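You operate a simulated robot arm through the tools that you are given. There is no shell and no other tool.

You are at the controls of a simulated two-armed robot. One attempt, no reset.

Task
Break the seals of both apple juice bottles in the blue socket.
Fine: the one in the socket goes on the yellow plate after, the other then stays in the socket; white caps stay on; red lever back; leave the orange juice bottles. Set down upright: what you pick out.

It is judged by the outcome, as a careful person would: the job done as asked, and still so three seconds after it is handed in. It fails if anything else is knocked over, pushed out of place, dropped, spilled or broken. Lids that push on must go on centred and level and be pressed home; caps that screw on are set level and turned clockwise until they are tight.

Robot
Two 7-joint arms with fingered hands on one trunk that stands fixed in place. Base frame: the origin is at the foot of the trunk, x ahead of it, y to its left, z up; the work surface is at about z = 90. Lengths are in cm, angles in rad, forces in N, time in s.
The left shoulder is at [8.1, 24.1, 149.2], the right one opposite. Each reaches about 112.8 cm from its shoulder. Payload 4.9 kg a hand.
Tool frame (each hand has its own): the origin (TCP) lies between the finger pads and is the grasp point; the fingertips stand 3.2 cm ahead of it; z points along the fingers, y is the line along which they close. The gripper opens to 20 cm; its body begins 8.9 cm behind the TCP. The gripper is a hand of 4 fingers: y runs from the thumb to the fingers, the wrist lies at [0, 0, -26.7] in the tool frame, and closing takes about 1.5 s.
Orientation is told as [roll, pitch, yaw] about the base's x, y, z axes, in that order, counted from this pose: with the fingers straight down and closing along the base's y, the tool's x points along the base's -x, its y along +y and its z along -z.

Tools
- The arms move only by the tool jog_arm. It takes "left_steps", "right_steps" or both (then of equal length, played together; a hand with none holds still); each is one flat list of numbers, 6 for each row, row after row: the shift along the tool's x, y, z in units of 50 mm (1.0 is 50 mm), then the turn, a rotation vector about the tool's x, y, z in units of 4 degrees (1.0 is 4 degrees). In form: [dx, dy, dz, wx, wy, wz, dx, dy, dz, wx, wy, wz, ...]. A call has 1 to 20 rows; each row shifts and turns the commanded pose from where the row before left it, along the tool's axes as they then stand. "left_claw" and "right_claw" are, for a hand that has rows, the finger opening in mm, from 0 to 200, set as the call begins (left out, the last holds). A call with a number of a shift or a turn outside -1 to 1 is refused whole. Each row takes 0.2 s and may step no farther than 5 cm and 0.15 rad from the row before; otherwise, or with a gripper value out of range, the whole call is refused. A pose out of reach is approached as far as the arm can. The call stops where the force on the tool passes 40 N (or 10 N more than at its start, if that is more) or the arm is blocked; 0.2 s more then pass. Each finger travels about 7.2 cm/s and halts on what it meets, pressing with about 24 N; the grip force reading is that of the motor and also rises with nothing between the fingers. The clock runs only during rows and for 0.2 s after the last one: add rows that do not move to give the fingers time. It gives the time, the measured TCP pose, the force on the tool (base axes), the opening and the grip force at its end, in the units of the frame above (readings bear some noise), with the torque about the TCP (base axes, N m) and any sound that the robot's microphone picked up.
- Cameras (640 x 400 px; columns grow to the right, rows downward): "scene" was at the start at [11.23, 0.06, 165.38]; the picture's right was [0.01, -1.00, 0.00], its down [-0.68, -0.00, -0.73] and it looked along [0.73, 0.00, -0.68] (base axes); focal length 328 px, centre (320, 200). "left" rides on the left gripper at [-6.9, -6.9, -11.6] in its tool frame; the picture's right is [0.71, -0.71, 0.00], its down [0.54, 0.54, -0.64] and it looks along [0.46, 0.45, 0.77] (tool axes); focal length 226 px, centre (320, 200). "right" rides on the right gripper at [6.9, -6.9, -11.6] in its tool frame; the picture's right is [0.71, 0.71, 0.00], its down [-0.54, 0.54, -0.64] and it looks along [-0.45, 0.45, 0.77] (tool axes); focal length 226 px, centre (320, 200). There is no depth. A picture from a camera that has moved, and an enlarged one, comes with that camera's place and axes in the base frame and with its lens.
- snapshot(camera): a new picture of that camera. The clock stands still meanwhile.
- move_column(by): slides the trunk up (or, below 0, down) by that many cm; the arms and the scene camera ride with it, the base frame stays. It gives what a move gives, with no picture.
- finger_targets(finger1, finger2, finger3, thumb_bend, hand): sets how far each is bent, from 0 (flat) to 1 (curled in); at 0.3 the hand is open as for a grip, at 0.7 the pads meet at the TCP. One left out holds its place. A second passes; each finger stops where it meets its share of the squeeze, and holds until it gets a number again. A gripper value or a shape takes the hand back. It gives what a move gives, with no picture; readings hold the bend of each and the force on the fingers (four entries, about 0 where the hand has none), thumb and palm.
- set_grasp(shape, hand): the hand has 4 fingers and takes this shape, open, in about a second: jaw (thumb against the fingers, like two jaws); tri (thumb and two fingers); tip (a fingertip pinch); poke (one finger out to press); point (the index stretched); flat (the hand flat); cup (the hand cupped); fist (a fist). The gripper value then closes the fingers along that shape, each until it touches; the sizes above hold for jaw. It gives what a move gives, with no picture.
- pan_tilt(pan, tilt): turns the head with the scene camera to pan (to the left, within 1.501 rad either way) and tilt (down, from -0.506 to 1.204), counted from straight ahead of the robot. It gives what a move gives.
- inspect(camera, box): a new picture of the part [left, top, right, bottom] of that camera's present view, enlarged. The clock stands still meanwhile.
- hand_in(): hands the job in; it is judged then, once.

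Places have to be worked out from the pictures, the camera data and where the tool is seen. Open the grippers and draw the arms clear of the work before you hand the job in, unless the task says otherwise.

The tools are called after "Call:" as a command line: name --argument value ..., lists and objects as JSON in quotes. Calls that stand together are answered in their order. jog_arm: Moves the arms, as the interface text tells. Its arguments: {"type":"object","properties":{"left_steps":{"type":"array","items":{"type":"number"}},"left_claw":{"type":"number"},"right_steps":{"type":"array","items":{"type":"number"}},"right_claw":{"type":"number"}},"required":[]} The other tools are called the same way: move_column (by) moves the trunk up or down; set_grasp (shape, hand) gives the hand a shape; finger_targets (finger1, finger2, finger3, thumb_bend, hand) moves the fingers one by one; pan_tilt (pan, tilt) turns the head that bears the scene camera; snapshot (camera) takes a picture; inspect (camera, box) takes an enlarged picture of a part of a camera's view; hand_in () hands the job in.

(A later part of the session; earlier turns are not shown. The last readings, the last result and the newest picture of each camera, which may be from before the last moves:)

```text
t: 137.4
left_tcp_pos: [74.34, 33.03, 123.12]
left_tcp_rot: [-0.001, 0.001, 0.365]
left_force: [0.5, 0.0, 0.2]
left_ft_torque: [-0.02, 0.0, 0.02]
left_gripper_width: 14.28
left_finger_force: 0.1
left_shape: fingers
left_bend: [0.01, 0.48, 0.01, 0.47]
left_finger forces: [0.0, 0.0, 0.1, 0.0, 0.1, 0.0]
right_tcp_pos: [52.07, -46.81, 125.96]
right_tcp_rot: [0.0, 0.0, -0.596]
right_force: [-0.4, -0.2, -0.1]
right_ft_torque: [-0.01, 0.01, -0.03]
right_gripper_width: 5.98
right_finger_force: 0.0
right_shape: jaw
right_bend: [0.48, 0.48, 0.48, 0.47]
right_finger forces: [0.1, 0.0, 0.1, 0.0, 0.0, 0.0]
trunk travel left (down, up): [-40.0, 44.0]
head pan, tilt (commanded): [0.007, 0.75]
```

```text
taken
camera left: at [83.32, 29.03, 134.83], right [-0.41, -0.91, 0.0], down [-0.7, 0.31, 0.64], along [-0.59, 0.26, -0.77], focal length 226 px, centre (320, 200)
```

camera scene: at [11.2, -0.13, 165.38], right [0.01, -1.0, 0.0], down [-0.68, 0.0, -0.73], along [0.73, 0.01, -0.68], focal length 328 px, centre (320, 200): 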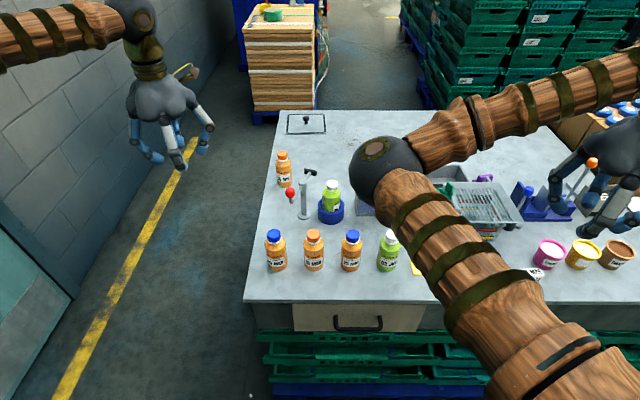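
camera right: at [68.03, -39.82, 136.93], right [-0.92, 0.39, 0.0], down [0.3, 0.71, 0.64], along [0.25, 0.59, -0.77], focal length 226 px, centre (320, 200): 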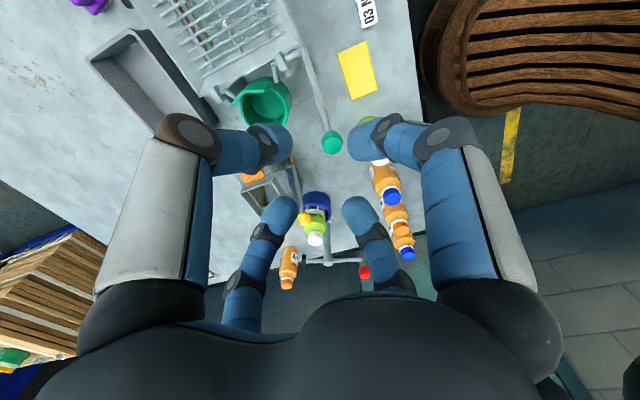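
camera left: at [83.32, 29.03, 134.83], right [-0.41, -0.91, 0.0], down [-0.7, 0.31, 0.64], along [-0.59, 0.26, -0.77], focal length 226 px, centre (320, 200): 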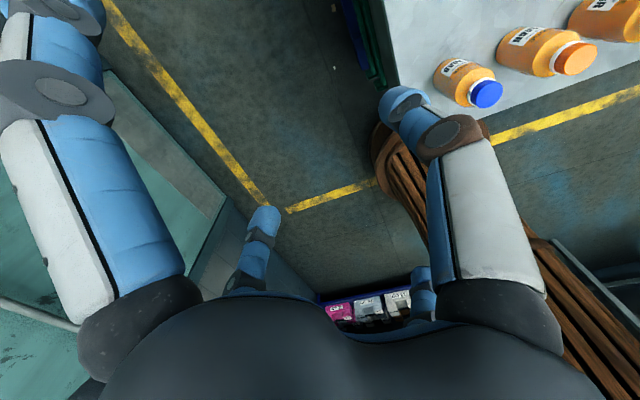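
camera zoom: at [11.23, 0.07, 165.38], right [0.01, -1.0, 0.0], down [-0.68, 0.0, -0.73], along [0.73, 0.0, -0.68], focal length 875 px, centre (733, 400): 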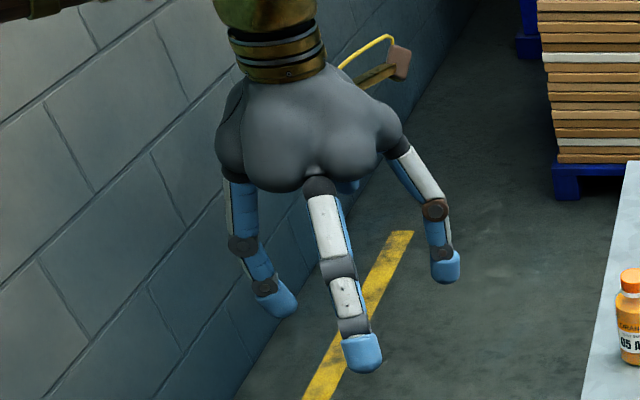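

With fingers 1 and 3 splayed, a thumb-and-finger-2 pinch aligned at about 130°/310° clears the hub, pad, ball and box. The left hand can do that at yaw of about +42°. First I'll move the right arm well out to the right to clear the space and see if its elbow unfolds.

Call:
jog_arm --right_steps '[-0.28, -0.92, 0, 0, 0, 0, -0.28, -0.92, 0, 0, 0, 0, -0.28, -0.92, 0, 0, 0, 0, -0.28, -0.92, 0, 0, 0, 0, -0.28, -0.92, 0, 0, 0, 0]'

Call:
snapshot --camera "scene"

```text
t: 138.6
left_tcp_pos: [74.18, 32.65, 123.36]
left_tcp_rot: [0.002, -0.001, 0.366]
left_force: [-0.7, -0.1, 0.6]
left_ft_torque: [0.06, -0.04, -0.01]
left_gripper_width: 14.28
left_finger_force: 0.1
left_shape: fingers
left_bend: [0.01, 0.48, 0.01, 0.47]
left_finger forces: [0.1, 0.0, 0.0, 0.0, 0.0, 0.0]
right_tcp_pos: [44.99, -70.3, 125.89]
right_tcp_rot: [0.0, 0.001, -0.596]
right_force: [0.1, 0.4, -0.7]
right_ft_torque: [0.01, 0.04, 0.01]
right_gripper_width: 6.0
right_finger_force: 0.1
right_shape: jaw
right_bend: [0.48, 0.48, 0.48, 0.47]
right_finger forces: [0.0, 0.0, 0.0, 0.0, 0.0, 0.0]
trunk travel left (down, up): [-40.0, 44.0]
head pan, tilt (commanded): [0.007, 0.75]
```

```text
taken
camera scene: at [11.13, -0.36, 165.38], right [0.01, -1.0, 0.0], down [-0.68, 0.0, -0.73], along [0.73, 0.01, -0.68], focal length 328 px, centre (320, 200)
```

scene: 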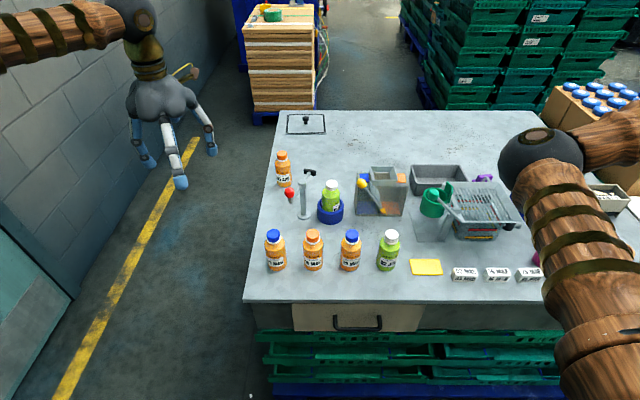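

The table is clear to view now. I'll bring the left hand above the socket bottle with the pinch opened to about 6.8 cm, and turn it to yaw of about 42°.

Call:
finger_targets --hand "left" --finger1 0 --finger2 0.46 --finger3 0 --thumb_bend 0.46

Call:
jog_arm --left_steps '[0.062, -0.825, 0.067, 0, 0, 0, 0.062, -0.825, 0.067, 0, 0, 0, 0.062, -0.825, 0.067, 0, 0, 0, 0.062, -0.825, 0.067, 0, 0, 0, 0.062, -0.825, 0.067, 0, 0, 0, 0.062, -0.825, 0.067, 0, 0, 0, 0.062, -0.825, 0.067, 0, 0, 0, 0.062, -0.825, 0.067, 0, 0, 0, 0.062, -0.825, 0.067, 0, 0, 0, 0, 0, 0, 0, 0, -1, 0, 0, 0, 0, 0, -1, 0, 0, 0, 0, 0, -1, 0, 0, 0, 0, 0, -1, 0, 0, 0, 0, 0, -1, 0, 0, 0, 0, 0, -0.25]'

Call:
snapshot --camera "scene"

Call:
snapshot --camera "left"

Call:
inspect --camera "left" --box '[270, 50, 370, 150]'

```text
t: 139.6
left_tcp_pos: [74.32, 33.09, 123.24]
left_tcp_rot: [0.0, -0.001, 0.366]
left_force: [-0.1, -0.1, 0.0]
left_ft_torque: [-0.01, 0.01, -0.01]
left_gripper_width: 14.39
left_finger_force: 0.0
left_shape: fingers
left_bend: [0.01, 0.46, 0.01, 0.46]
left_finger forces: [0.0, 0.0, 0.0, 0.0, 0.0, 0.1]
right_tcp_pos: [44.88, -69.87, 125.89]
right_tcp_rot: [-0.001, 0.0, -0.596]
right_force: [0.3, 0.1, 0.1]
right_ft_torque: [-0.01, 0.0, -0.01]
right_gripper_width: 6.0
right_finger_force: 0.1
right_shape: jaw
right_bend: [0.48, 0.48, 0.48, 0.47]
right_finger forces: [0.1, 0.0, 0.1, 0.0, 0.0, 0.0]
trunk travel left (down, up): [-40.0, 44.0]
head pan, tilt (commanded): [0.007, 0.75]
```

```text
t: 142.8
left_tcp_pos: [85.05, -2.31, 120.29]
left_tcp_rot: [0.001, -0.001, 0.735]
left_force: [0.0, -0.2, -0.5]
left_ft_torque: [-0.01, -0.02, -0.01]
left_gripper_width: 14.37
left_finger_force: 0.1
left_shape: fingers
left_bend: [0.01, 0.46, 0.01, 0.46]
left_finger forces: [0.1, 0.0, 0.0, 0.0, 0.0, 0.0]
right_tcp_pos: [44.97, -70.08, 125.9]
right_tcp_rot: [-0.001, 0.0, -0.595]
right_force: [-0.6, 0.1, -0.3]
right_ft_torque: [-0.01, -0.04, 0.0]
right_gripper_width: 5.98
right_finger_force: 0.0
right_shape: jaw
right_bend: [0.48, 0.48, 0.48, 0.47]
right_finger forces: [0.0, 0.0, 0.1, 0.1, 0.0, 0.0]
trunk travel left (down, up): [-40.0, 44.0]
head pan, tilt (commanded): [0.007, 0.75]
```

```text
taken
camera scene: at [11.24, 0.01, 165.37], right [0.01, -1.0, 0.0], down [-0.68, 0.0, -0.73], along [0.73, 0.0, -0.68], focal length 328 px, centre (320, 200)
```

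scene: 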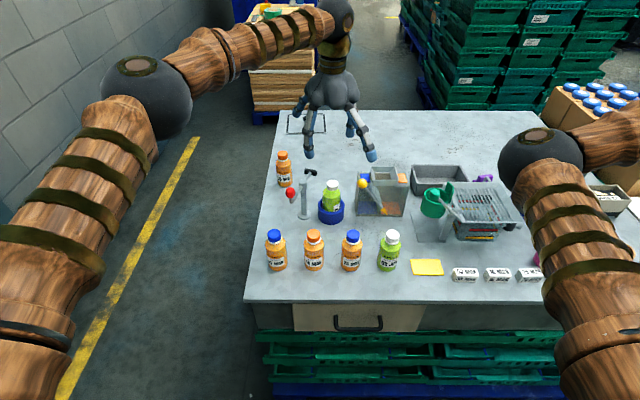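

```text
taken
camera left: at [94.92, -2.88, 131.85], right [-0.05, -1.0, 0.0], down [-0.76, 0.04, 0.64], along [-0.64, 0.03, -0.77], focal length 226 px, centre (320, 200)
```

left: 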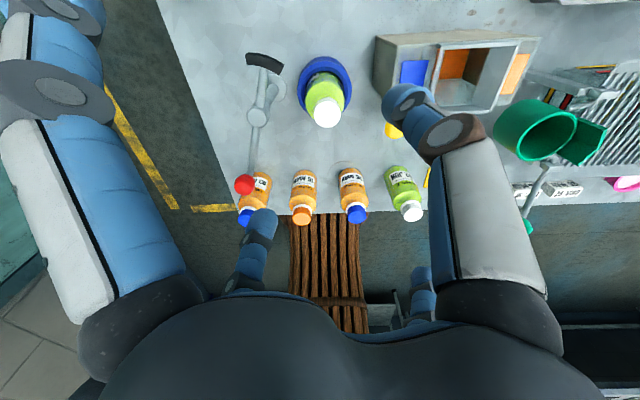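

```text
4.00 times, centred on (320, 100) of left
camera zoom: at [94.92, -2.88, 131.85], right [-0.05, -1.0, 0.0], down [-0.76, 0.04, 0.64], along [-0.64, 0.03, -0.77], focal length 904 px, centre (320, 600)
```

zoom: 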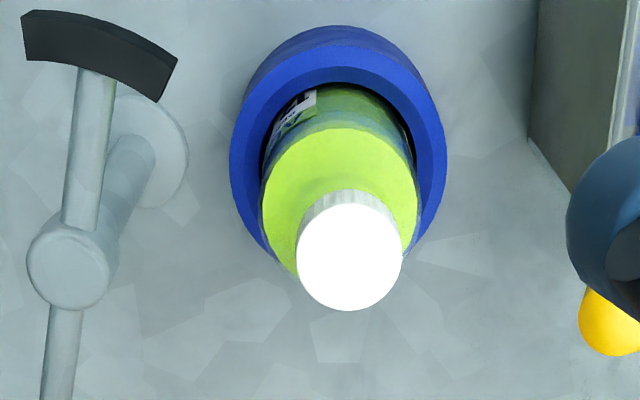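

From this view the bottle and socket centre is at about (85.0, -3.08), with the cap about 2.5 mm off towards -y. I'll align the left hand on the bottle axis and lower to z = 110 for a check.

Call:
jog_arm --left_steps '[0.103, -0.114, 0, 0, 0, 0, 0, 0, 0.5, 0, 0, 0, 0, 0, 0.5, 0, 0, 0, 0, 0, 0.5, 0, 0, 0, 0, 0, 0.5, 0, 0, 0]'

Call:
inspect --camera "left" --box '[220, 60, 420, 220]'

Call:
inspect --camera "scene" --box '[270, 120, 410, 230]'

```text
t: 144.0
left_tcp_pos: [85.14, -3.09, 110.08]
left_tcp_rot: [-0.001, 0.001, 0.732]
left_force: [0.7, -0.1, -1.4]
left_ft_torque: [-0.01, 0.05, 0.02]
left_gripper_width: 14.41
left_finger_force: 0.1
left_shape: fingers
left_bend: [0.01, 0.46, 0.01, 0.46]
left_finger forces: [0.0, 0.0, 0.1, 0.1, 0.1, 0.0]
right_tcp_pos: [44.95, -69.86, 125.95]
right_tcp_rot: [-0.002, 0.0, -0.596]
right_force: [1.1, -0.1, -0.6]
right_ft_torque: [0.02, -0.01, 0.02]
right_gripper_width: 6.0
right_finger_force: 0.0
right_shape: jaw
right_bend: [0.48, 0.48, 0.48, 0.47]
right_finger forces: [0.0, 0.1, 0.0, 0.1, 0.1, 0.0]
trunk travel left (down, up): [-40.0, 44.0]
head pan, tilt (commanded): [0.007, 0.75]
```

```text
2.50 times, centred on (320, 140) of left
camera zoom: at [95.1, -3.61, 121.67], right [-0.05, -1.0, 0.0], down [-0.76, 0.04, 0.64], along [-0.64, 0.03, -0.77], focal length 565 px, centre (320, 350)
```

zoom: 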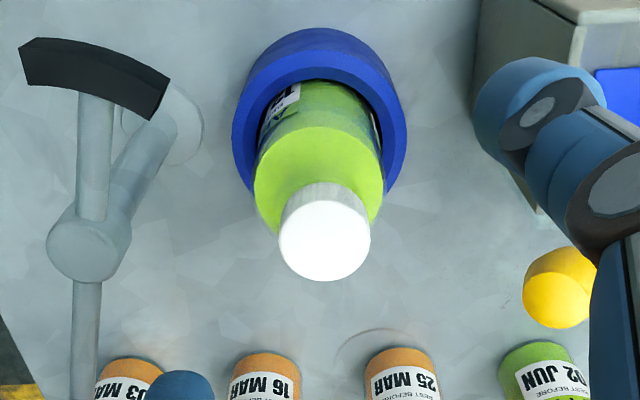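

```text
3.64 times, centred on (340, 175) of scene
camera zoom: at [11.34, 0.04, 165.37], right [0.01, -1.0, 0.0], down [-0.68, 0.0, -0.73], along [0.73, 0.0, -0.68], focal length 1194 px, centre (247, 291)
```

zoom: 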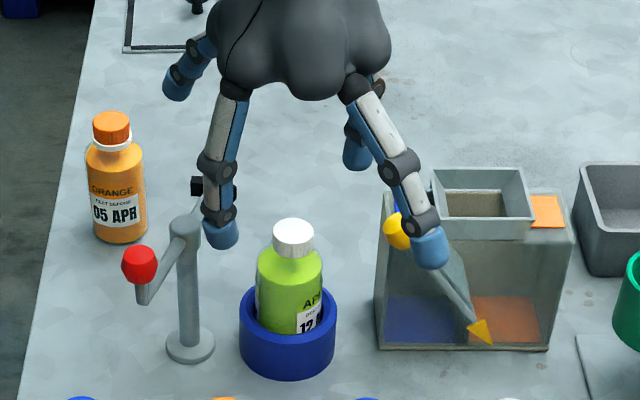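

In this mode the same bend number leaves the thumb further out, with the tip at about 7 cm. I'll bend the thumb and finger 2 to 0.56 and look again before descending.

Call:
finger_targets --hand "left" --finger1 0 --finger2 0.56 --finger3 0 --thumb_bend 0.56

Call:
inspect --camera "left" --box '[220, 60, 420, 220]'

Call:
inspect --camera "scene" --box '[270, 120, 410, 230]'

```text
t: 145.0
left_tcp_pos: [85.11, -3.06, 110.27]
left_tcp_rot: [0.0, 0.001, 0.733]
left_force: [-0.2, 0.0, 0.6]
left_ft_torque: [-0.02, -0.01, 0.0]
left_gripper_width: 13.39
left_finger_force: 0.0
left_shape: fingers
left_bend: [0.01, 0.56, 0.01, 0.56]
left_finger forces: [0.0, 0.0, 0.0, 0.1, 0.2, 0.0]
right_tcp_pos: [44.91, -69.98, 126.09]
right_tcp_rot: [0.001, 0.001, -0.594]
right_force: [-0.3, -0.3, 0.2]
right_ft_torque: [0.02, 0.01, -0.03]
right_gripper_width: 5.98
right_finger_force: 0.0
right_shape: jaw
right_bend: [0.48, 0.48, 0.48, 0.47]
right_finger forces: [0.1, 0.1, 0.0, 0.1, 0.0, 0.1]
trunk travel left (down, up): [-40.0, 44.0]
head pan, tilt (commanded): [0.007, 0.75]
```

```text
2.50 times, centred on (320, 140) of left
camera zoom: at [95.01, -3.61, 121.78], right [-0.05, -1.0, 0.0], down [-0.76, 0.04, 0.64], along [-0.64, 0.03, -0.77], focal length 565 px, centre (320, 350)
```

zoom: 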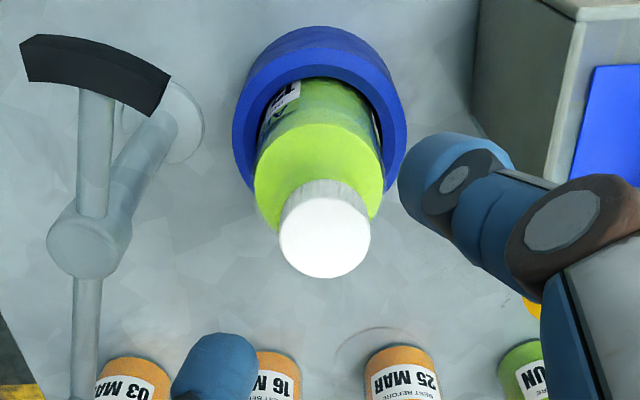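

```text
3.64 times, centred on (340, 175) of scene
camera zoom: at [11.22, 0.04, 165.38], right [0.01, -1.0, 0.0], down [-0.68, 0.0, -0.73], along [0.73, 0.0, -0.68], focal length 1194 px, centre (247, 291)
```

zoom: 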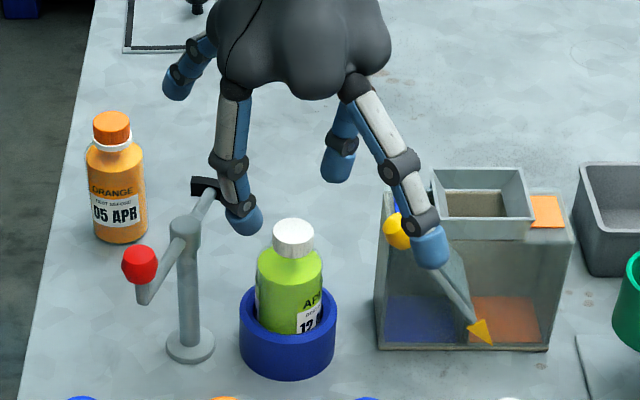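

The thumb and finger 2 now stand about 4 cm out from the axis on each side, and the splayed fingers pass above the pad and clear of the ball. I'll lower to z of about 102 and check the clearances.

Call:
jog_arm --left_steps '[0, 0, 0.4, 0, 0, 0, 0, 0, 0.4, 0, 0, 0, 0, 0, 0.4, 0, 0, 0, 0, 0, 0.4, 0, 0, 0]'

Call:
inspect --camera "left" --box '[200, 60, 440, 240]'

Call:
inspect --camera "scene" --box '[270, 130, 410, 230]'

```text
t: 146.0
left_tcp_pos: [85.27, -2.86, 102.38]
left_tcp_rot: [0.0, 0.001, 0.734]
left_force: [0.5, 0.7, -0.1]
left_ft_torque: [-0.02, 0.03, -0.02]
left_gripper_width: 13.43
left_finger_force: 0.1
left_shape: fingers
left_bend: [0.01, 0.56, 0.01, 0.56]
left_finger forces: [0.1, 0.0, 0.1, 0.0, 0.0, 0.0]
right_tcp_pos: [45.0, -69.98, 126.1]
right_tcp_rot: [0.001, 0.0, -0.595]
right_force: [-0.8, 0.2, -1.0]
right_ft_torque: [0.01, 0.05, -0.03]
right_gripper_width: 5.99
right_finger_force: 0.2
right_shape: jaw
right_bend: [0.48, 0.48, 0.48, 0.47]
right_finger forces: [0.0, 0.0, 0.0, 0.0, 0.0, 0.1]
trunk travel left (down, up): [-40.0, 44.0]
head pan, tilt (commanded): [0.007, 0.75]
```

```text
2.22 times, centred on (320, 150) of left
camera zoom: at [95.11, -3.42, 113.92], right [-0.05, -1.0, 0.0], down [-0.76, 0.04, 0.64], along [-0.64, 0.03, -0.77], focal length 502 px, centre (320, 311)
```

zoom: 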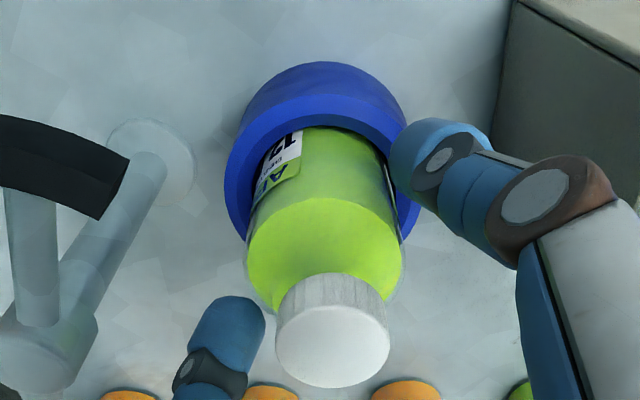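

```text
4.00 times, centred on (340, 180) of scene
camera zoom: at [11.3, 0.03, 165.37], right [0.01, -1.0, 0.0], down [-0.68, 0.0, -0.73], along [0.73, 0.0, -0.68], focal length 1313 px, centre (240, 280)
```

zoom: 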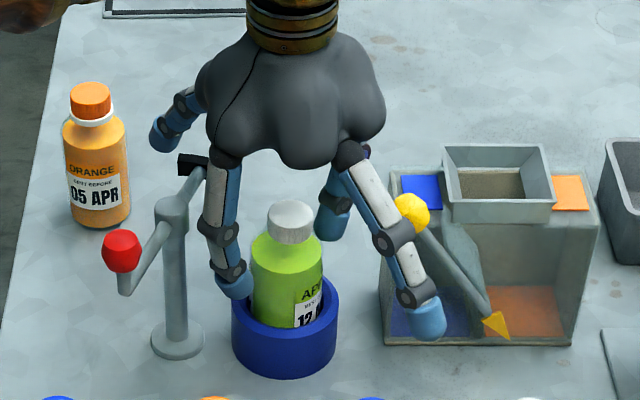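

Everything is clear. The bottle is about 2 mm to the right of the tool axis, so I'll correct that while descending to z of about 100.5.

Call:
jog_arm --left_steps '[0.027, -0.03, 0.1, 0, 0, 0, 0, 0, 0.14, 0, 0, 0, 0, 0, 0.14, 0, 0, 0]'

Call:
inspect --camera "left" --box '[200, 60, 440, 240]'

Call:
inspect --camera "scene" --box '[280, 140, 400, 230]'

```text
t: 146.8
left_tcp_pos: [85.17, -3.24, 100.3]
left_tcp_rot: [-0.001, 0.0, 0.734]
left_force: [-0.3, 0.1, 0.1]
left_ft_torque: [-0.03, 0.01, 0.0]
left_gripper_width: 13.45
left_finger_force: 0.1
left_shape: fingers
left_bend: [0.01, 0.56, 0.01, 0.56]
left_finger forces: [0.0, 0.0, 0.0, 0.0, 0.1, 0.0]
right_tcp_pos: [44.97, -69.96, 126.08]
right_tcp_rot: [-0.001, 0.0, -0.595]
right_force: [0.2, 1.0, -0.7]
right_ft_torque: [-0.02, -0.01, -0.01]
right_gripper_width: 6.01
right_finger_force: 0.0
right_shape: jaw
right_bend: [0.48, 0.48, 0.48, 0.47]
right_finger forces: [0.1, 0.1, 0.0, 0.1, 0.1, 0.0]
trunk travel left (down, up): [-40.0, 44.0]
head pan, tilt (commanded): [0.007, 0.75]
```

```text
2.22 times, centred on (320, 150) of left
camera zoom: at [95.02, -3.81, 111.93], right [-0.05, -1.0, 0.0], down [-0.76, 0.04, 0.64], along [-0.64, 0.03, -0.77], focal length 502 px, centre (320, 311)
```

zoom: 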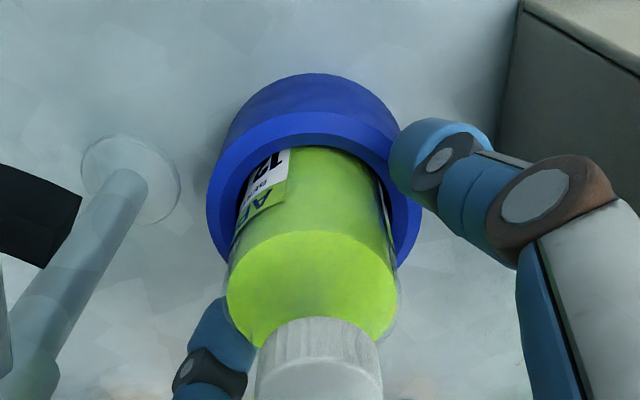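

```text
4.44 times, centred on (340, 185) of scene
camera zoom: at [11.24, 0.04, 165.38], right [0.01, -1.0, 0.0], down [-0.68, 0.0, -0.73], along [0.73, 0.0, -0.68], focal length 1459 px, centre (231, 267)
```

zoom: 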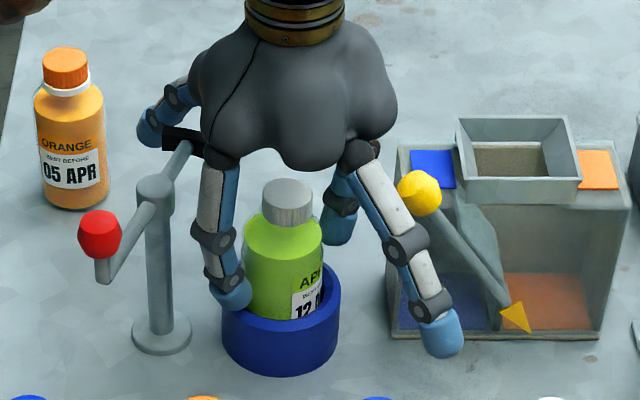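

The hand is in place and no force shows. I'll recentre by 1.5 mm and close the thumb and finger 2 on the body, one step first.

Call:
jog_arm --left_steps '[-0.02, 0.022, 0, 0, 0, 0, 0, 0, 0, 0, 0, 0]'

Call:
finger_targets --hand "left" --finger2 0.6 --thumb_bend 0.6

Call:
inspect --camera "left" --box '[200, 60, 440, 240]'

```text
t: 147.4
left_tcp_pos: [85.21, -2.98, 100.16]
left_tcp_rot: [0.0, 0.0, 0.733]
left_force: [-0.5, -0.1, 0.3]
left_ft_torque: [0.03, -0.01, -0.01]
left_gripper_width: 13.45
left_finger_force: 0.1
left_shape: fingers
left_bend: [0.01, 0.56, 0.01, 0.56]
left_finger forces: [0.1, 0.1, 0.0, 0.0, 0.1, 0.0]
right_tcp_pos: [44.88, -69.79, 126.01]
right_tcp_rot: [-0.001, -0.001, -0.596]
right_force: [0.7, -0.8, 0.3]
right_ft_torque: [-0.01, -0.02, -0.03]
right_gripper_width: 5.98
right_finger_force: 0.1
right_shape: jaw
right_bend: [0.48, 0.48, 0.48, 0.47]
right_finger forces: [0.0, 0.0, 0.0, 0.1, 0.0, 0.1]
trunk travel left (down, up): [-40.0, 44.0]
head pan, tilt (commanded): [0.007, 0.75]
```

```text
t: 148.4
left_tcp_pos: [85.18, -3.1, 100.31]
left_tcp_rot: [0.001, 0.001, 0.734]
left_force: [-0.8, 0.5, -0.2]
left_ft_torque: [-0.01, 0.03, -0.02]
left_gripper_width: 13.19
left_finger_force: 1.3
left_shape: fingers
left_bend: [0.01, 0.59, 0.01, 0.6]
left_finger forces: [0.1, 1.4, 0.0, 0.0, 1.2, 0.0]
right_tcp_pos: [44.92, -69.89, 126.06]
right_tcp_rot: [0.002, 0.002, -0.596]
right_force: [-0.3, 0.0, 0.3]
right_ft_torque: [-0.03, 0.02, 0.04]
right_gripper_width: 5.99
right_finger_force: 0.1
right_shape: jaw
right_bend: [0.48, 0.48, 0.48, 0.47]
right_finger forces: [0.0, 0.0, 0.1, 0.0, 0.1, 0.0]
trunk travel left (down, up): [-40.0, 44.0]
head pan, tilt (commanded): [0.007, 0.75]
```

```text
2.22 times, centred on (320, 150) of left
camera zoom: at [95.03, -3.67, 111.92], right [-0.05, -1.0, 0.0], down [-0.76, 0.04, 0.64], along [-0.64, 0.03, -0.77], focal length 502 px, centre (320, 311)
```

zoom: 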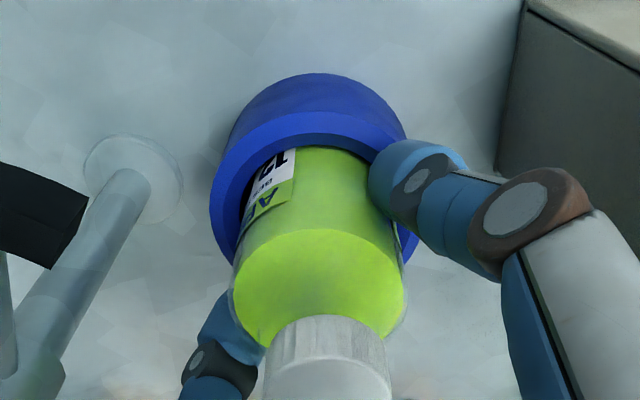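

Both fingers touched the body evenly at about 1.3 N each. Now I'll squeeze firmly.

Call:
finger_targets --hand "left" --finger2 0.72 --thumb_bend 0.72

Call:
inspect --camera "left" --box '[200, 60, 440, 240]'

```text
t: 149.4
left_tcp_pos: [85.23, -3.21, 100.55]
left_tcp_rot: [0.0, 0.0, 0.733]
left_force: [9.8, -9.5, 9.2]
left_ft_torque: [-0.32, -0.36, -0.01]
left_gripper_width: 12.97
left_finger_force: 15.0
left_shape: fingers
left_bend: [0.01, 0.57, 0.01, 0.64]
left_finger forces: [0.0, 7.9, 0.0, 0.0, 21.7, 0.0]
right_tcp_pos: [44.86, -70.06, 126.0]
right_tcp_rot: [0.0, 0.0, -0.595]
right_force: [0.4, -0.7, 0.6]
right_ft_torque: [-0.02, -0.05, 0.03]
right_gripper_width: 6.0
right_finger_force: 0.0
right_shape: jaw
right_bend: [0.48, 0.48, 0.48, 0.47]
right_finger forces: [0.0, 0.1, 0.1, 0.1, 0.0, 0.0]
trunk travel left (down, up): [-40.0, 44.0]
head pan, tilt (commanded): [0.007, 0.75]
```

```text
2.22 times, centred on (320, 150) of left
camera zoom: at [95.06, -3.86, 112.01], right [-0.05, -1.0, 0.0], down [-0.77, 0.04, 0.64], along [-0.64, 0.03, -0.77], focal length 502 px, centre (320, 311)
```

zoom: 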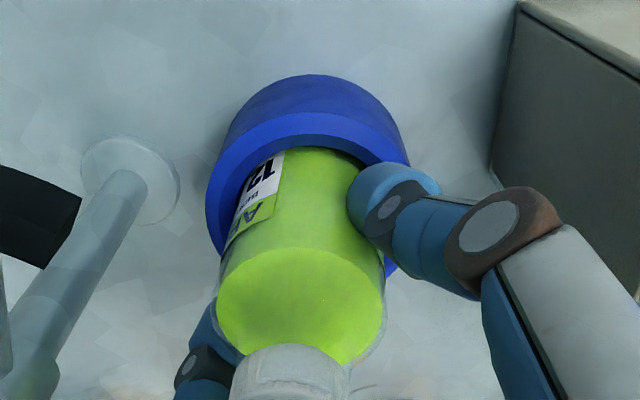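

The thumb is pressing harder than finger 2 and pushes the bottle against the socket wall. I'll shift the hand about 2.5 mm towards the thumb side to balance the grip.

Call:
jog_arm --left_steps '[0, -0.025, 0, 0, 0, 0, 0, -0.025, 0, 0, 0, 0, 0, 0, 0, 0, 0, 0]'

Call:
inspect --camera "left" --box '[200, 60, 440, 240]'

```text
t: 150.2
left_tcp_pos: [85.26, -3.32, 100.14]
left_tcp_rot: [0.0, 0.0, 0.734]
left_force: [7.5, -6.7, 12.0]
left_ft_torque: [-0.13, -0.18, -0.07]
left_gripper_width: 12.95
left_finger_force: 14.3
left_shape: fingers
left_bend: [0.01, 0.57, 0.01, 0.65]
left_finger forces: [0.1, 9.9, 0.0, 0.1, 19.8, 0.1]
right_tcp_pos: [44.91, -70.0, 125.99]
right_tcp_rot: [0.0, 0.001, -0.595]
right_force: [0.1, 0.2, -0.1]
right_ft_torque: [0.01, 0.0, 0.01]
right_gripper_width: 5.98
right_finger_force: 0.1
right_shape: jaw
right_bend: [0.48, 0.48, 0.48, 0.47]
right_finger forces: [0.0, 0.1, 0.0, 0.0, 0.1, 0.0]
trunk travel left (down, up): [-40.0, 44.0]
head pan, tilt (commanded): [0.007, 0.75]
```

```text
2.22 times, centred on (320, 150) of left
camera zoom: at [95.05, -3.96, 111.94], right [-0.05, -1.0, 0.0], down [-0.77, 0.04, 0.64], along [-0.64, 0.03, -0.77], focal length 502 px, centre (320, 311)
```

zoom: 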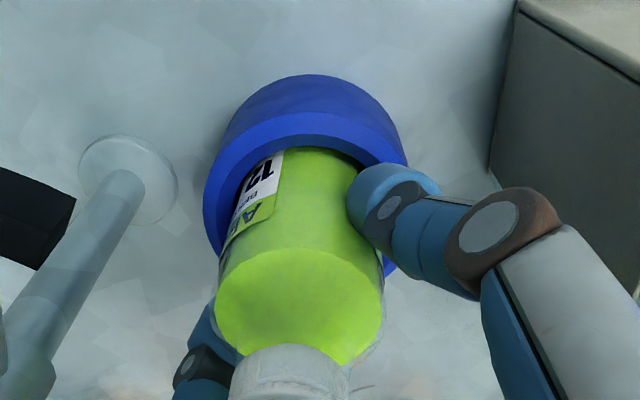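

Finger 2 only gets a share of the squeeze while the thumb gets it all. I'll back the thumb off to hold position so both balance at finger 2's force.

Call:
finger_targets --hand "left" --finger2 0.72 --thumb_bend 0.61

Call:
inspect --camera "left" --box '[200, 60, 440, 240]'

```text
t: 151.2
left_tcp_pos: [85.12, -3.23, 100.23]
left_tcp_rot: [0.002, 0.0, 0.733]
left_force: [-5.1, 4.9, -0.1]
left_ft_torque: [0.2, 0.23, -0.01]
left_gripper_width: 13.21
left_finger_force: 6.2
left_shape: fingers
left_bend: [0.01, 0.6, 0.01, 0.6]
left_finger forces: [0.1, 9.2, 0.0, 0.0, 2.7, 0.0]
right_tcp_pos: [44.9, -69.98, 126.07]
right_tcp_rot: [0.001, 0.0, -0.594]
right_force: [0.3, -0.5, 1.1]
right_ft_torque: [0.01, -0.01, 0.0]
right_gripper_width: 5.99
right_finger_force: 0.1
right_shape: jaw
right_bend: [0.48, 0.48, 0.48, 0.47]
right_finger forces: [0.1, 0.1, 0.0, 0.1, 0.1, 0.1]
trunk travel left (down, up): [-40.0, 44.0]
head pan, tilt (commanded): [0.007, 0.75]
```

```text
2.22 times, centred on (320, 150) of left
camera zoom: at [95.05, -3.81, 111.87], right [-0.05, -1.0, 0.0], down [-0.76, 0.04, 0.64], along [-0.64, 0.03, -0.77], focal length 502 px, centre (320, 311)
```

zoom: 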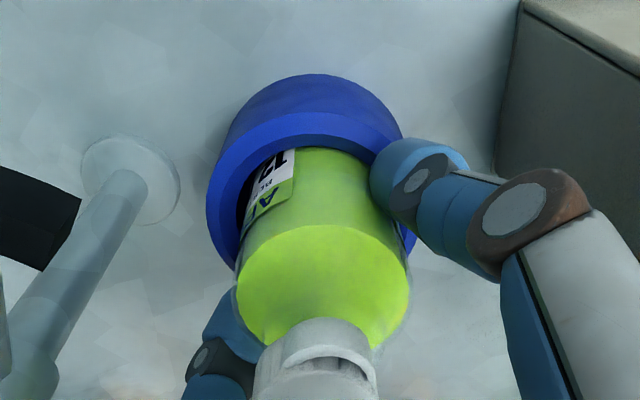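

Something changed at the cap. I'll look from the scene camera and the lower part of the left view.

Call:
inspect --camera "scene" --box '[318, 172, 350, 210]'

Call:
inspect --camera "left" --box '[260, 160, 380, 260]'

```text
10.53 times, centred on (334, 191) of scene
camera zoom: at [11.17, 0.12, 165.38], right [0.01, -1.0, 0.0], down [-0.68, 0.0, -0.73], along [0.73, 0.0, -0.68], focal length 3455 px, centre (173, 295)
```

zoom: 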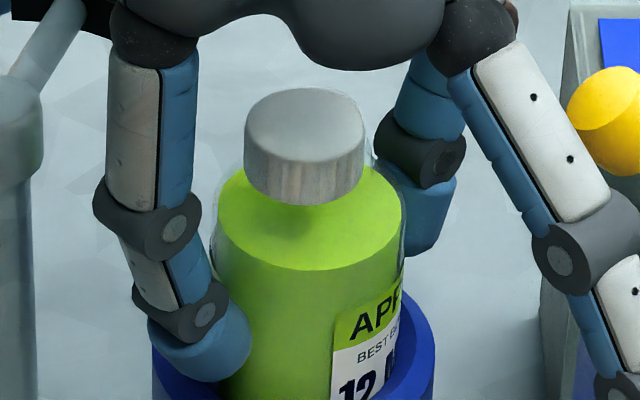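

```text
4.00 times, centred on (320, 210) of left
camera zoom: at [95.05, -3.81, 111.87], right [-0.05, -1.0, 0.0], down [-0.76, 0.04, 0.64], along [-0.64, 0.03, -0.77], focal length 904 px, centre (320, 160)
```

zoom: 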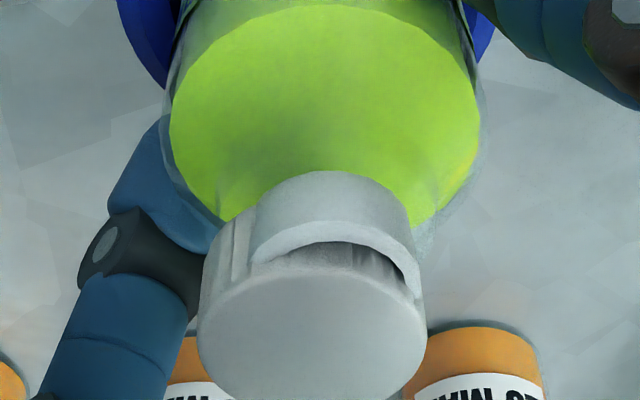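

The cap has been jolted: it's about 3 mm forward and cocked on the neck, but still on. I'll release the left pinch evenly, without further disturbance, and look again.

Call:
finger_targets --hand "left" --finger2 0.57 --thumb_bend 0.57

Call:
inspect --camera "scene" --box '[318, 172, 350, 210]'

Call:
inspect --camera "left" --box '[260, 140, 380, 260]'

```text
t: 152.2
left_tcp_pos: [85.39, -3.25, 100.2]
left_tcp_rot: [0.0, -0.001, 0.732]
left_force: [-1.0, -0.3, 0.5]
left_ft_torque: [0.01, 0.02, 0.0]
left_gripper_width: 13.41
left_finger_force: 0.0
left_shape: fingers
left_bend: [0.01, 0.56, 0.01, 0.56]
left_finger forces: [0.0, 0.0, 0.0, 0.1, 0.1, 0.0]
right_tcp_pos: [44.91, -70.03, 125.96]
right_tcp_rot: [0.002, 0.002, -0.596]
right_force: [-0.3, -0.2, 0.3]
right_ft_torque: [0.01, -0.04, 0.02]
right_gripper_width: 6.02
right_finger_force: 0.1
right_shape: jaw
right_bend: [0.48, 0.48, 0.48, 0.47]
right_finger forces: [0.1, 0.0, 0.1, 0.1, 0.0, 0.0]
trunk travel left (down, up): [-40.0, 44.0]
head pan, tilt (commanded): [0.007, 0.75]
```

```text
10.53 times, centred on (334, 191) of scene
camera zoom: at [11.25, 0.03, 165.37], right [0.01, -1.0, 0.0], down [-0.68, 0.0, -0.73], along [0.73, 0.0, -0.68], focal length 3455 px, centre (173, 295)
```

zoom: 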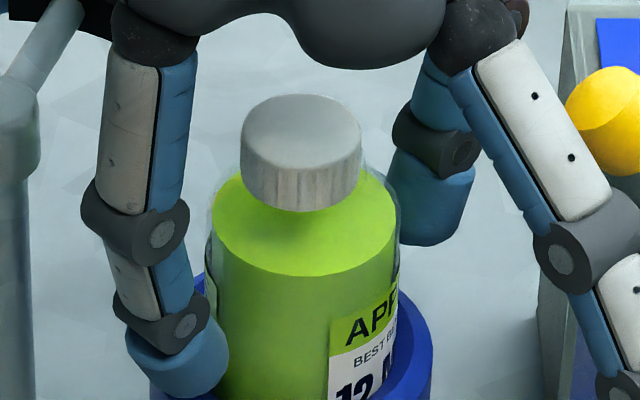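

```text
3.33 times, centred on (320, 200) of left
camera zoom: at [95.11, -3.93, 111.86], right [-0.05, -1.0, 0.0], down [-0.76, 0.04, 0.64], along [-0.64, 0.03, -0.77], focal length 754 px, centre (320, 200)
```

zoom: 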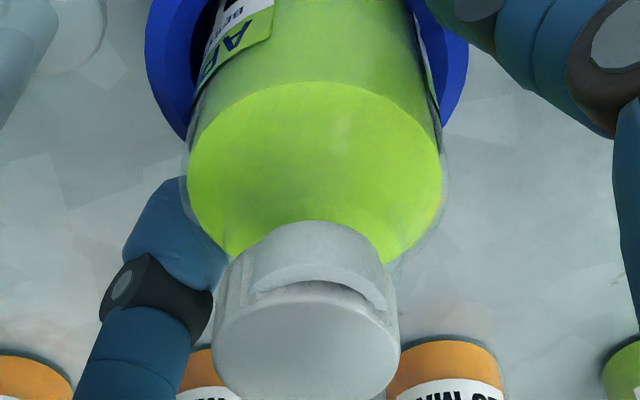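

The pinch is released cleanly and the cap is still on, but it's displaced with the neck rim showing behind it. I'll withdraw the left hand straight up and away so I can reseat the cap with the right hand.

Call:
jog_arm --left_steps '[0, 0, -0.2, 0, 0, 0, 0, 0, -0.4, 0, 0, 0, 0, 0, -0.8, 0, 0, 0, 0, 0, -0.9, 0, 0, 0, 0, 0, -0.9, 0, 0, 0, 0, 0, -0.9, 0, 0, 0]'

Call:
jog_arm --left_steps '[-0.4, 0.7, 0, 0, 0, 0, -0.4, 0.7, 0, 0, 0, 0, -0.4, 0.7, 0, 0, 0, 0, -0.4, 0.7, 0, 0, 0, 0, -0.4, 0.7, 0, 0, 0, 0, -0.4, 0.7, 0, 0, 0, 0, -0.4, 0.7, 0, 0, 0, 0, -0.4, 0.7, 0, 0, 0, 0, -0.4, 0.7, 0, 0, 0, 0]'

Call:
snapshot --camera "scene"

Call:
inspect --camera "scene" --box '[318, 172, 350, 228]'

```text
t: 153.6
left_tcp_pos: [85.17, -3.35, 120.75]
left_tcp_rot: [0.0, 0.001, 0.732]
left_force: [-0.8, -0.5, 0.6]
left_ft_torque: [0.01, 0.01, 0.0]
left_gripper_width: 13.45
left_finger_force: 0.0
left_shape: fingers
left_bend: [0.01, 0.56, 0.01, 0.56]
left_finger forces: [0.0, 0.0, 0.0, 0.0, 0.0, 0.0]
right_tcp_pos: [44.83, -69.92, 126.1]
right_tcp_rot: [0.001, 0.001, -0.596]
right_force: [-0.4, -1.1, -0.4]
right_ft_torque: [-0.01, -0.01, 0.01]
right_gripper_width: 5.98
right_finger_force: 0.0
right_shape: jaw
right_bend: [0.48, 0.48, 0.48, 0.47]
right_finger forces: [0.1, 0.0, 0.0, 0.1, 0.0, 0.0]
trunk travel left (down, up): [-40.0, 44.0]
head pan, tilt (commanded): [0.007, 0.75]
```

```text
t: 155.6
left_tcp_pos: [77.65, 32.45, 121.0]
left_tcp_rot: [-0.003, 0.001, 0.734]
left_force: [0.3, 0.1, 0.9]
left_ft_torque: [-0.01, 0.02, 0.0]
left_gripper_width: 13.42
left_finger_force: 0.0
left_shape: fingers
left_bend: [0.01, 0.56, 0.01, 0.56]
left_finger forces: [0.0, 0.0, 0.1, 0.0, 0.0, 0.0]
right_tcp_pos: [44.85, -69.86, 126.18]
right_tcp_rot: [-0.002, -0.001, -0.595]
right_force: [1.0, 0.7, 0.0]
right_ft_torque: [-0.02, -0.01, 0.03]
right_gripper_width: 6.01
right_finger_force: 0.0
right_shape: jaw
right_bend: [0.48, 0.48, 0.48, 0.47]
right_finger forces: [0.0, 0.0, 0.0, 0.0, 0.0, 0.0]
trunk travel left (down, up): [-40.0, 44.0]
head pan, tilt (commanded): [0.007, 0.75]
```

```text
taken
camera scene: at [11.13, 0.27, 165.38], right [0.01, -1.0, 0.0], down [-0.68, -0.01, -0.73], along [0.73, 0.0, -0.68], focal length 328 px, centre (320, 200)
```

scene: 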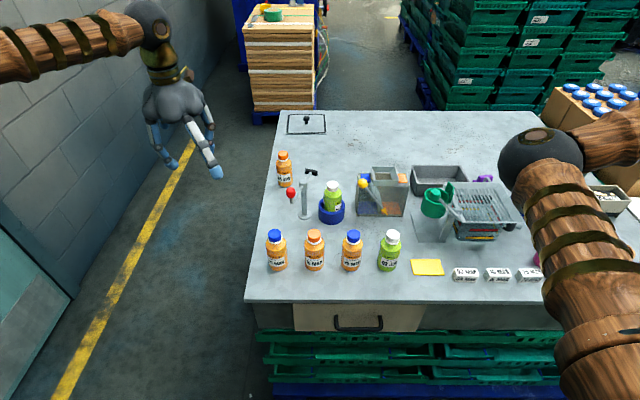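

```text
7.14 times, centred on (334, 200) of scene
camera zoom: at [11.13, 0.27, 165.38], right [0.01, -1.0, 0.0], down [-0.68, -0.01, -0.73], along [0.73, 0.0, -0.68], focal length 2345 px, centre (220, 200)
```

zoom: 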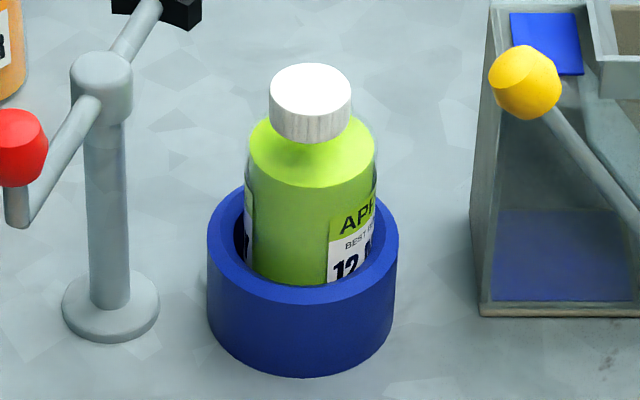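

Seen from here the cap still sits on the neck, slightly off. I'll use the left hand in jaw shape, well centred on the bottle axis, to lift and reseat it. Poor centring may also be why it wouldn't thread.

Call:
set_grasp --hand "left" --shape "jaw"

Call:
jog_arm --left_steps '[0.4, -0.7, 0, 0, 0, 0, 0.4, -0.7, 0, 0, 0, 0, 0.4, -0.7, 0, 0, 0, 0, 0.4, -0.7, 0, 0, 0, 0, 0.4, -0.7, 0, 0, 0, 0, 0.4, -0.7, 0, 0, 0, 0, 0.4, -0.7, 0, 0, 0, 0, 0.4, -0.7, 0, 0, 0, 0, 0.4, -0.7, 0, 0, 0, 0, 0, 0, 0.5, 0, 0, 0, 0, 0, 0.5, 0, 0, 0]' --left_claw 55

Call:
inspect --camera "left" --box '[240, 40, 400, 200]'

Call:
snapshot --camera "scene"

```text
t: 156.5
left_tcp_pos: [77.73, 32.15, 120.93]
left_tcp_rot: [0.001, -0.001, 0.733]
left_force: [-0.3, -0.4, 0.5]
left_ft_torque: [-0.01, -0.02, 0.0]
left_gripper_width: 19.99
left_finger_force: 0.0
left_shape: jaw
left_bend: [0.3, 0.3, 0.3, 0.3]
left_finger forces: [0.0, 0.0, 0.0, 0.0, 0.1, 0.0]
right_tcp_pos: [44.91, -69.97, 126.11]
right_tcp_rot: [0.001, 0.001, -0.595]
right_force: [0.0, 0.5, -0.4]
right_ft_torque: [0.0, -0.02, 0.01]
right_gripper_width: 6.01
right_finger_force: 0.0
right_shape: jaw
right_bend: [0.48, 0.48, 0.48, 0.47]
right_finger forces: [0.0, 0.0, 0.0, 0.1, 0.0, 0.0]
trunk travel left (down, up): [-40.0, 44.0]
head pan, tilt (commanded): [0.007, 0.75]
```

```text
t: 158.9
left_tcp_pos: [85.15, -3.21, 115.8]
left_tcp_rot: [-0.002, 0.001, 0.733]
left_force: [0.4, -0.4, -0.3]
left_ft_torque: [-0.02, -0.02, 0.01]
left_gripper_width: 5.53
left_finger_force: 0.0
left_shape: jaw
left_bend: [0.49, 0.49, 0.49, 0.48]
left_finger forces: [0.1, 0.0, 0.1, 0.0, 0.0, 0.0]
right_tcp_pos: [45.01, -69.84, 126.02]
right_tcp_rot: [-0.003, 0.0, -0.596]
right_force: [0.5, -0.6, -0.2]
right_ft_torque: [-0.02, 0.04, -0.01]
right_gripper_width: 5.97
right_finger_force: 0.0
right_shape: jaw
right_bend: [0.48, 0.48, 0.48, 0.47]
right_finger forces: [0.0, 0.1, 0.0, 0.1, 0.1, 0.1]
trunk travel left (down, up): [-40.0, 44.0]
head pan, tilt (commanded): [0.007, 0.75]
```

```text
2.50 times, centred on (320, 120) of left
camera zoom: at [95.03, -3.74, 127.35], right [-0.05, -1.0, 0.0], down [-0.76, 0.04, 0.64], along [-0.64, 0.03, -0.77], focal length 565 px, centre (320, 400)
```

zoom: 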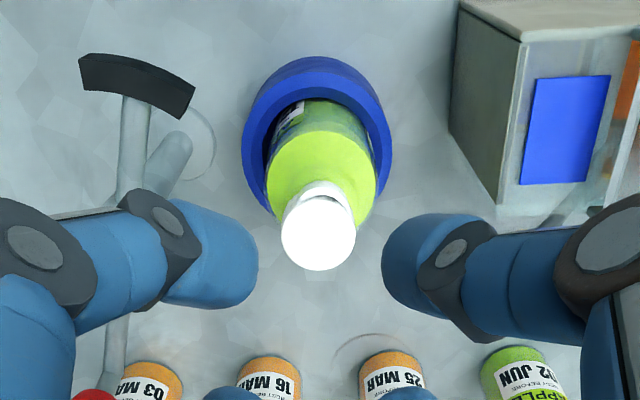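

```text
taken
camera scene: at [11.32, 0.15, 165.37], right [0.01, -1.0, 0.0], down [-0.68, 0.0, -0.73], along [0.73, 0.0, -0.68], focal length 328 px, centre (320, 200)
```

scene: 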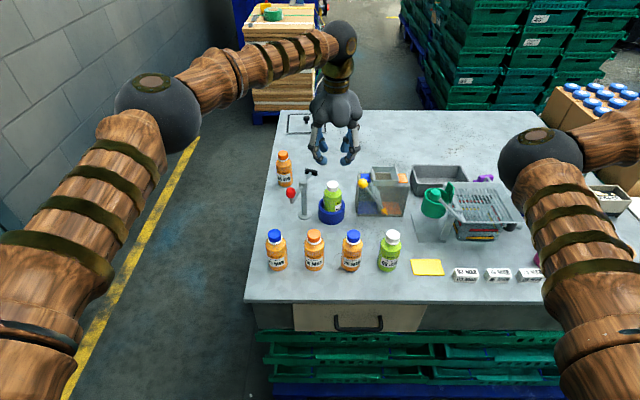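

The bottle axis lines up with the tool axis in this view, while the cap is cocked about 4 mm forward and up. I'll lower the left hand so its fingertips come around the upper cap.

Call:
jog_arm --left_steps '[0, 0, 0.42, 0, 0, 0, 0, 0, 0.42, 0, 0, 0, 0, 0, 0.42, 0, 0, 0, 0, 0, 0.42, 0, 0, 0, 0, 0, 0.4, 0, 0, 0]'

Call:
inspect --camera "left" --box '[240, 80, 400, 240]'

Call:
inspect --camera "scene" --box '[310, 160, 360, 215]'

```text
t: 160.1
left_tcp_pos: [85.13, -3.23, 105.34]
left_tcp_rot: [-0.001, 0.0, 0.731]
left_force: [0.5, 0.0, -0.4]
left_ft_torque: [0.01, 0.0, -0.04]
left_gripper_width: 5.55
left_finger_force: 0.0
left_shape: jaw
left_bend: [0.49, 0.49, 0.49, 0.48]
left_finger forces: [0.0, 0.0, 0.0, 0.0, 0.0, 0.1]
right_tcp_pos: [45.1, -69.93, 126.03]
right_tcp_rot: [-0.002, 0.001, -0.596]
right_force: [0.8, -0.9, -0.1]
right_ft_torque: [0.01, -0.02, 0.01]
right_gripper_width: 6.0
right_finger_force: 0.1
right_shape: jaw
right_bend: [0.48, 0.48, 0.48, 0.47]
right_finger forces: [0.1, 0.1, 0.0, 0.0, 0.1, 0.1]
trunk travel left (down, up): [-40.0, 44.0]
head pan, tilt (commanded): [0.007, 0.75]
```

```text
2.50 times, centred on (320, 160) of left
camera zoom: at [95.07, -3.7, 116.96], right [-0.05, -1.0, 0.0], down [-0.76, 0.04, 0.64], along [-0.64, 0.03, -0.77], focal length 565 px, centre (320, 300)
```

zoom: 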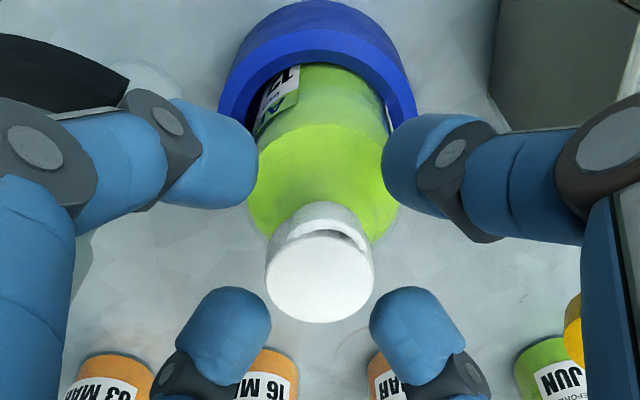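

```text
7.27 times, centred on (335, 188) of scene
camera zoom: at [11.32, 0.05, 165.37], right [0.01, -1.0, 0.0], down [-0.68, 0.0, -0.73], along [0.73, 0.0, -0.68], focal length 2387 px, centre (211, 291)
```

zoom: 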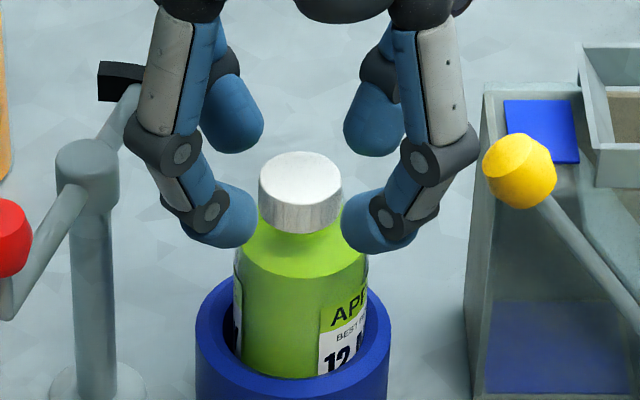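

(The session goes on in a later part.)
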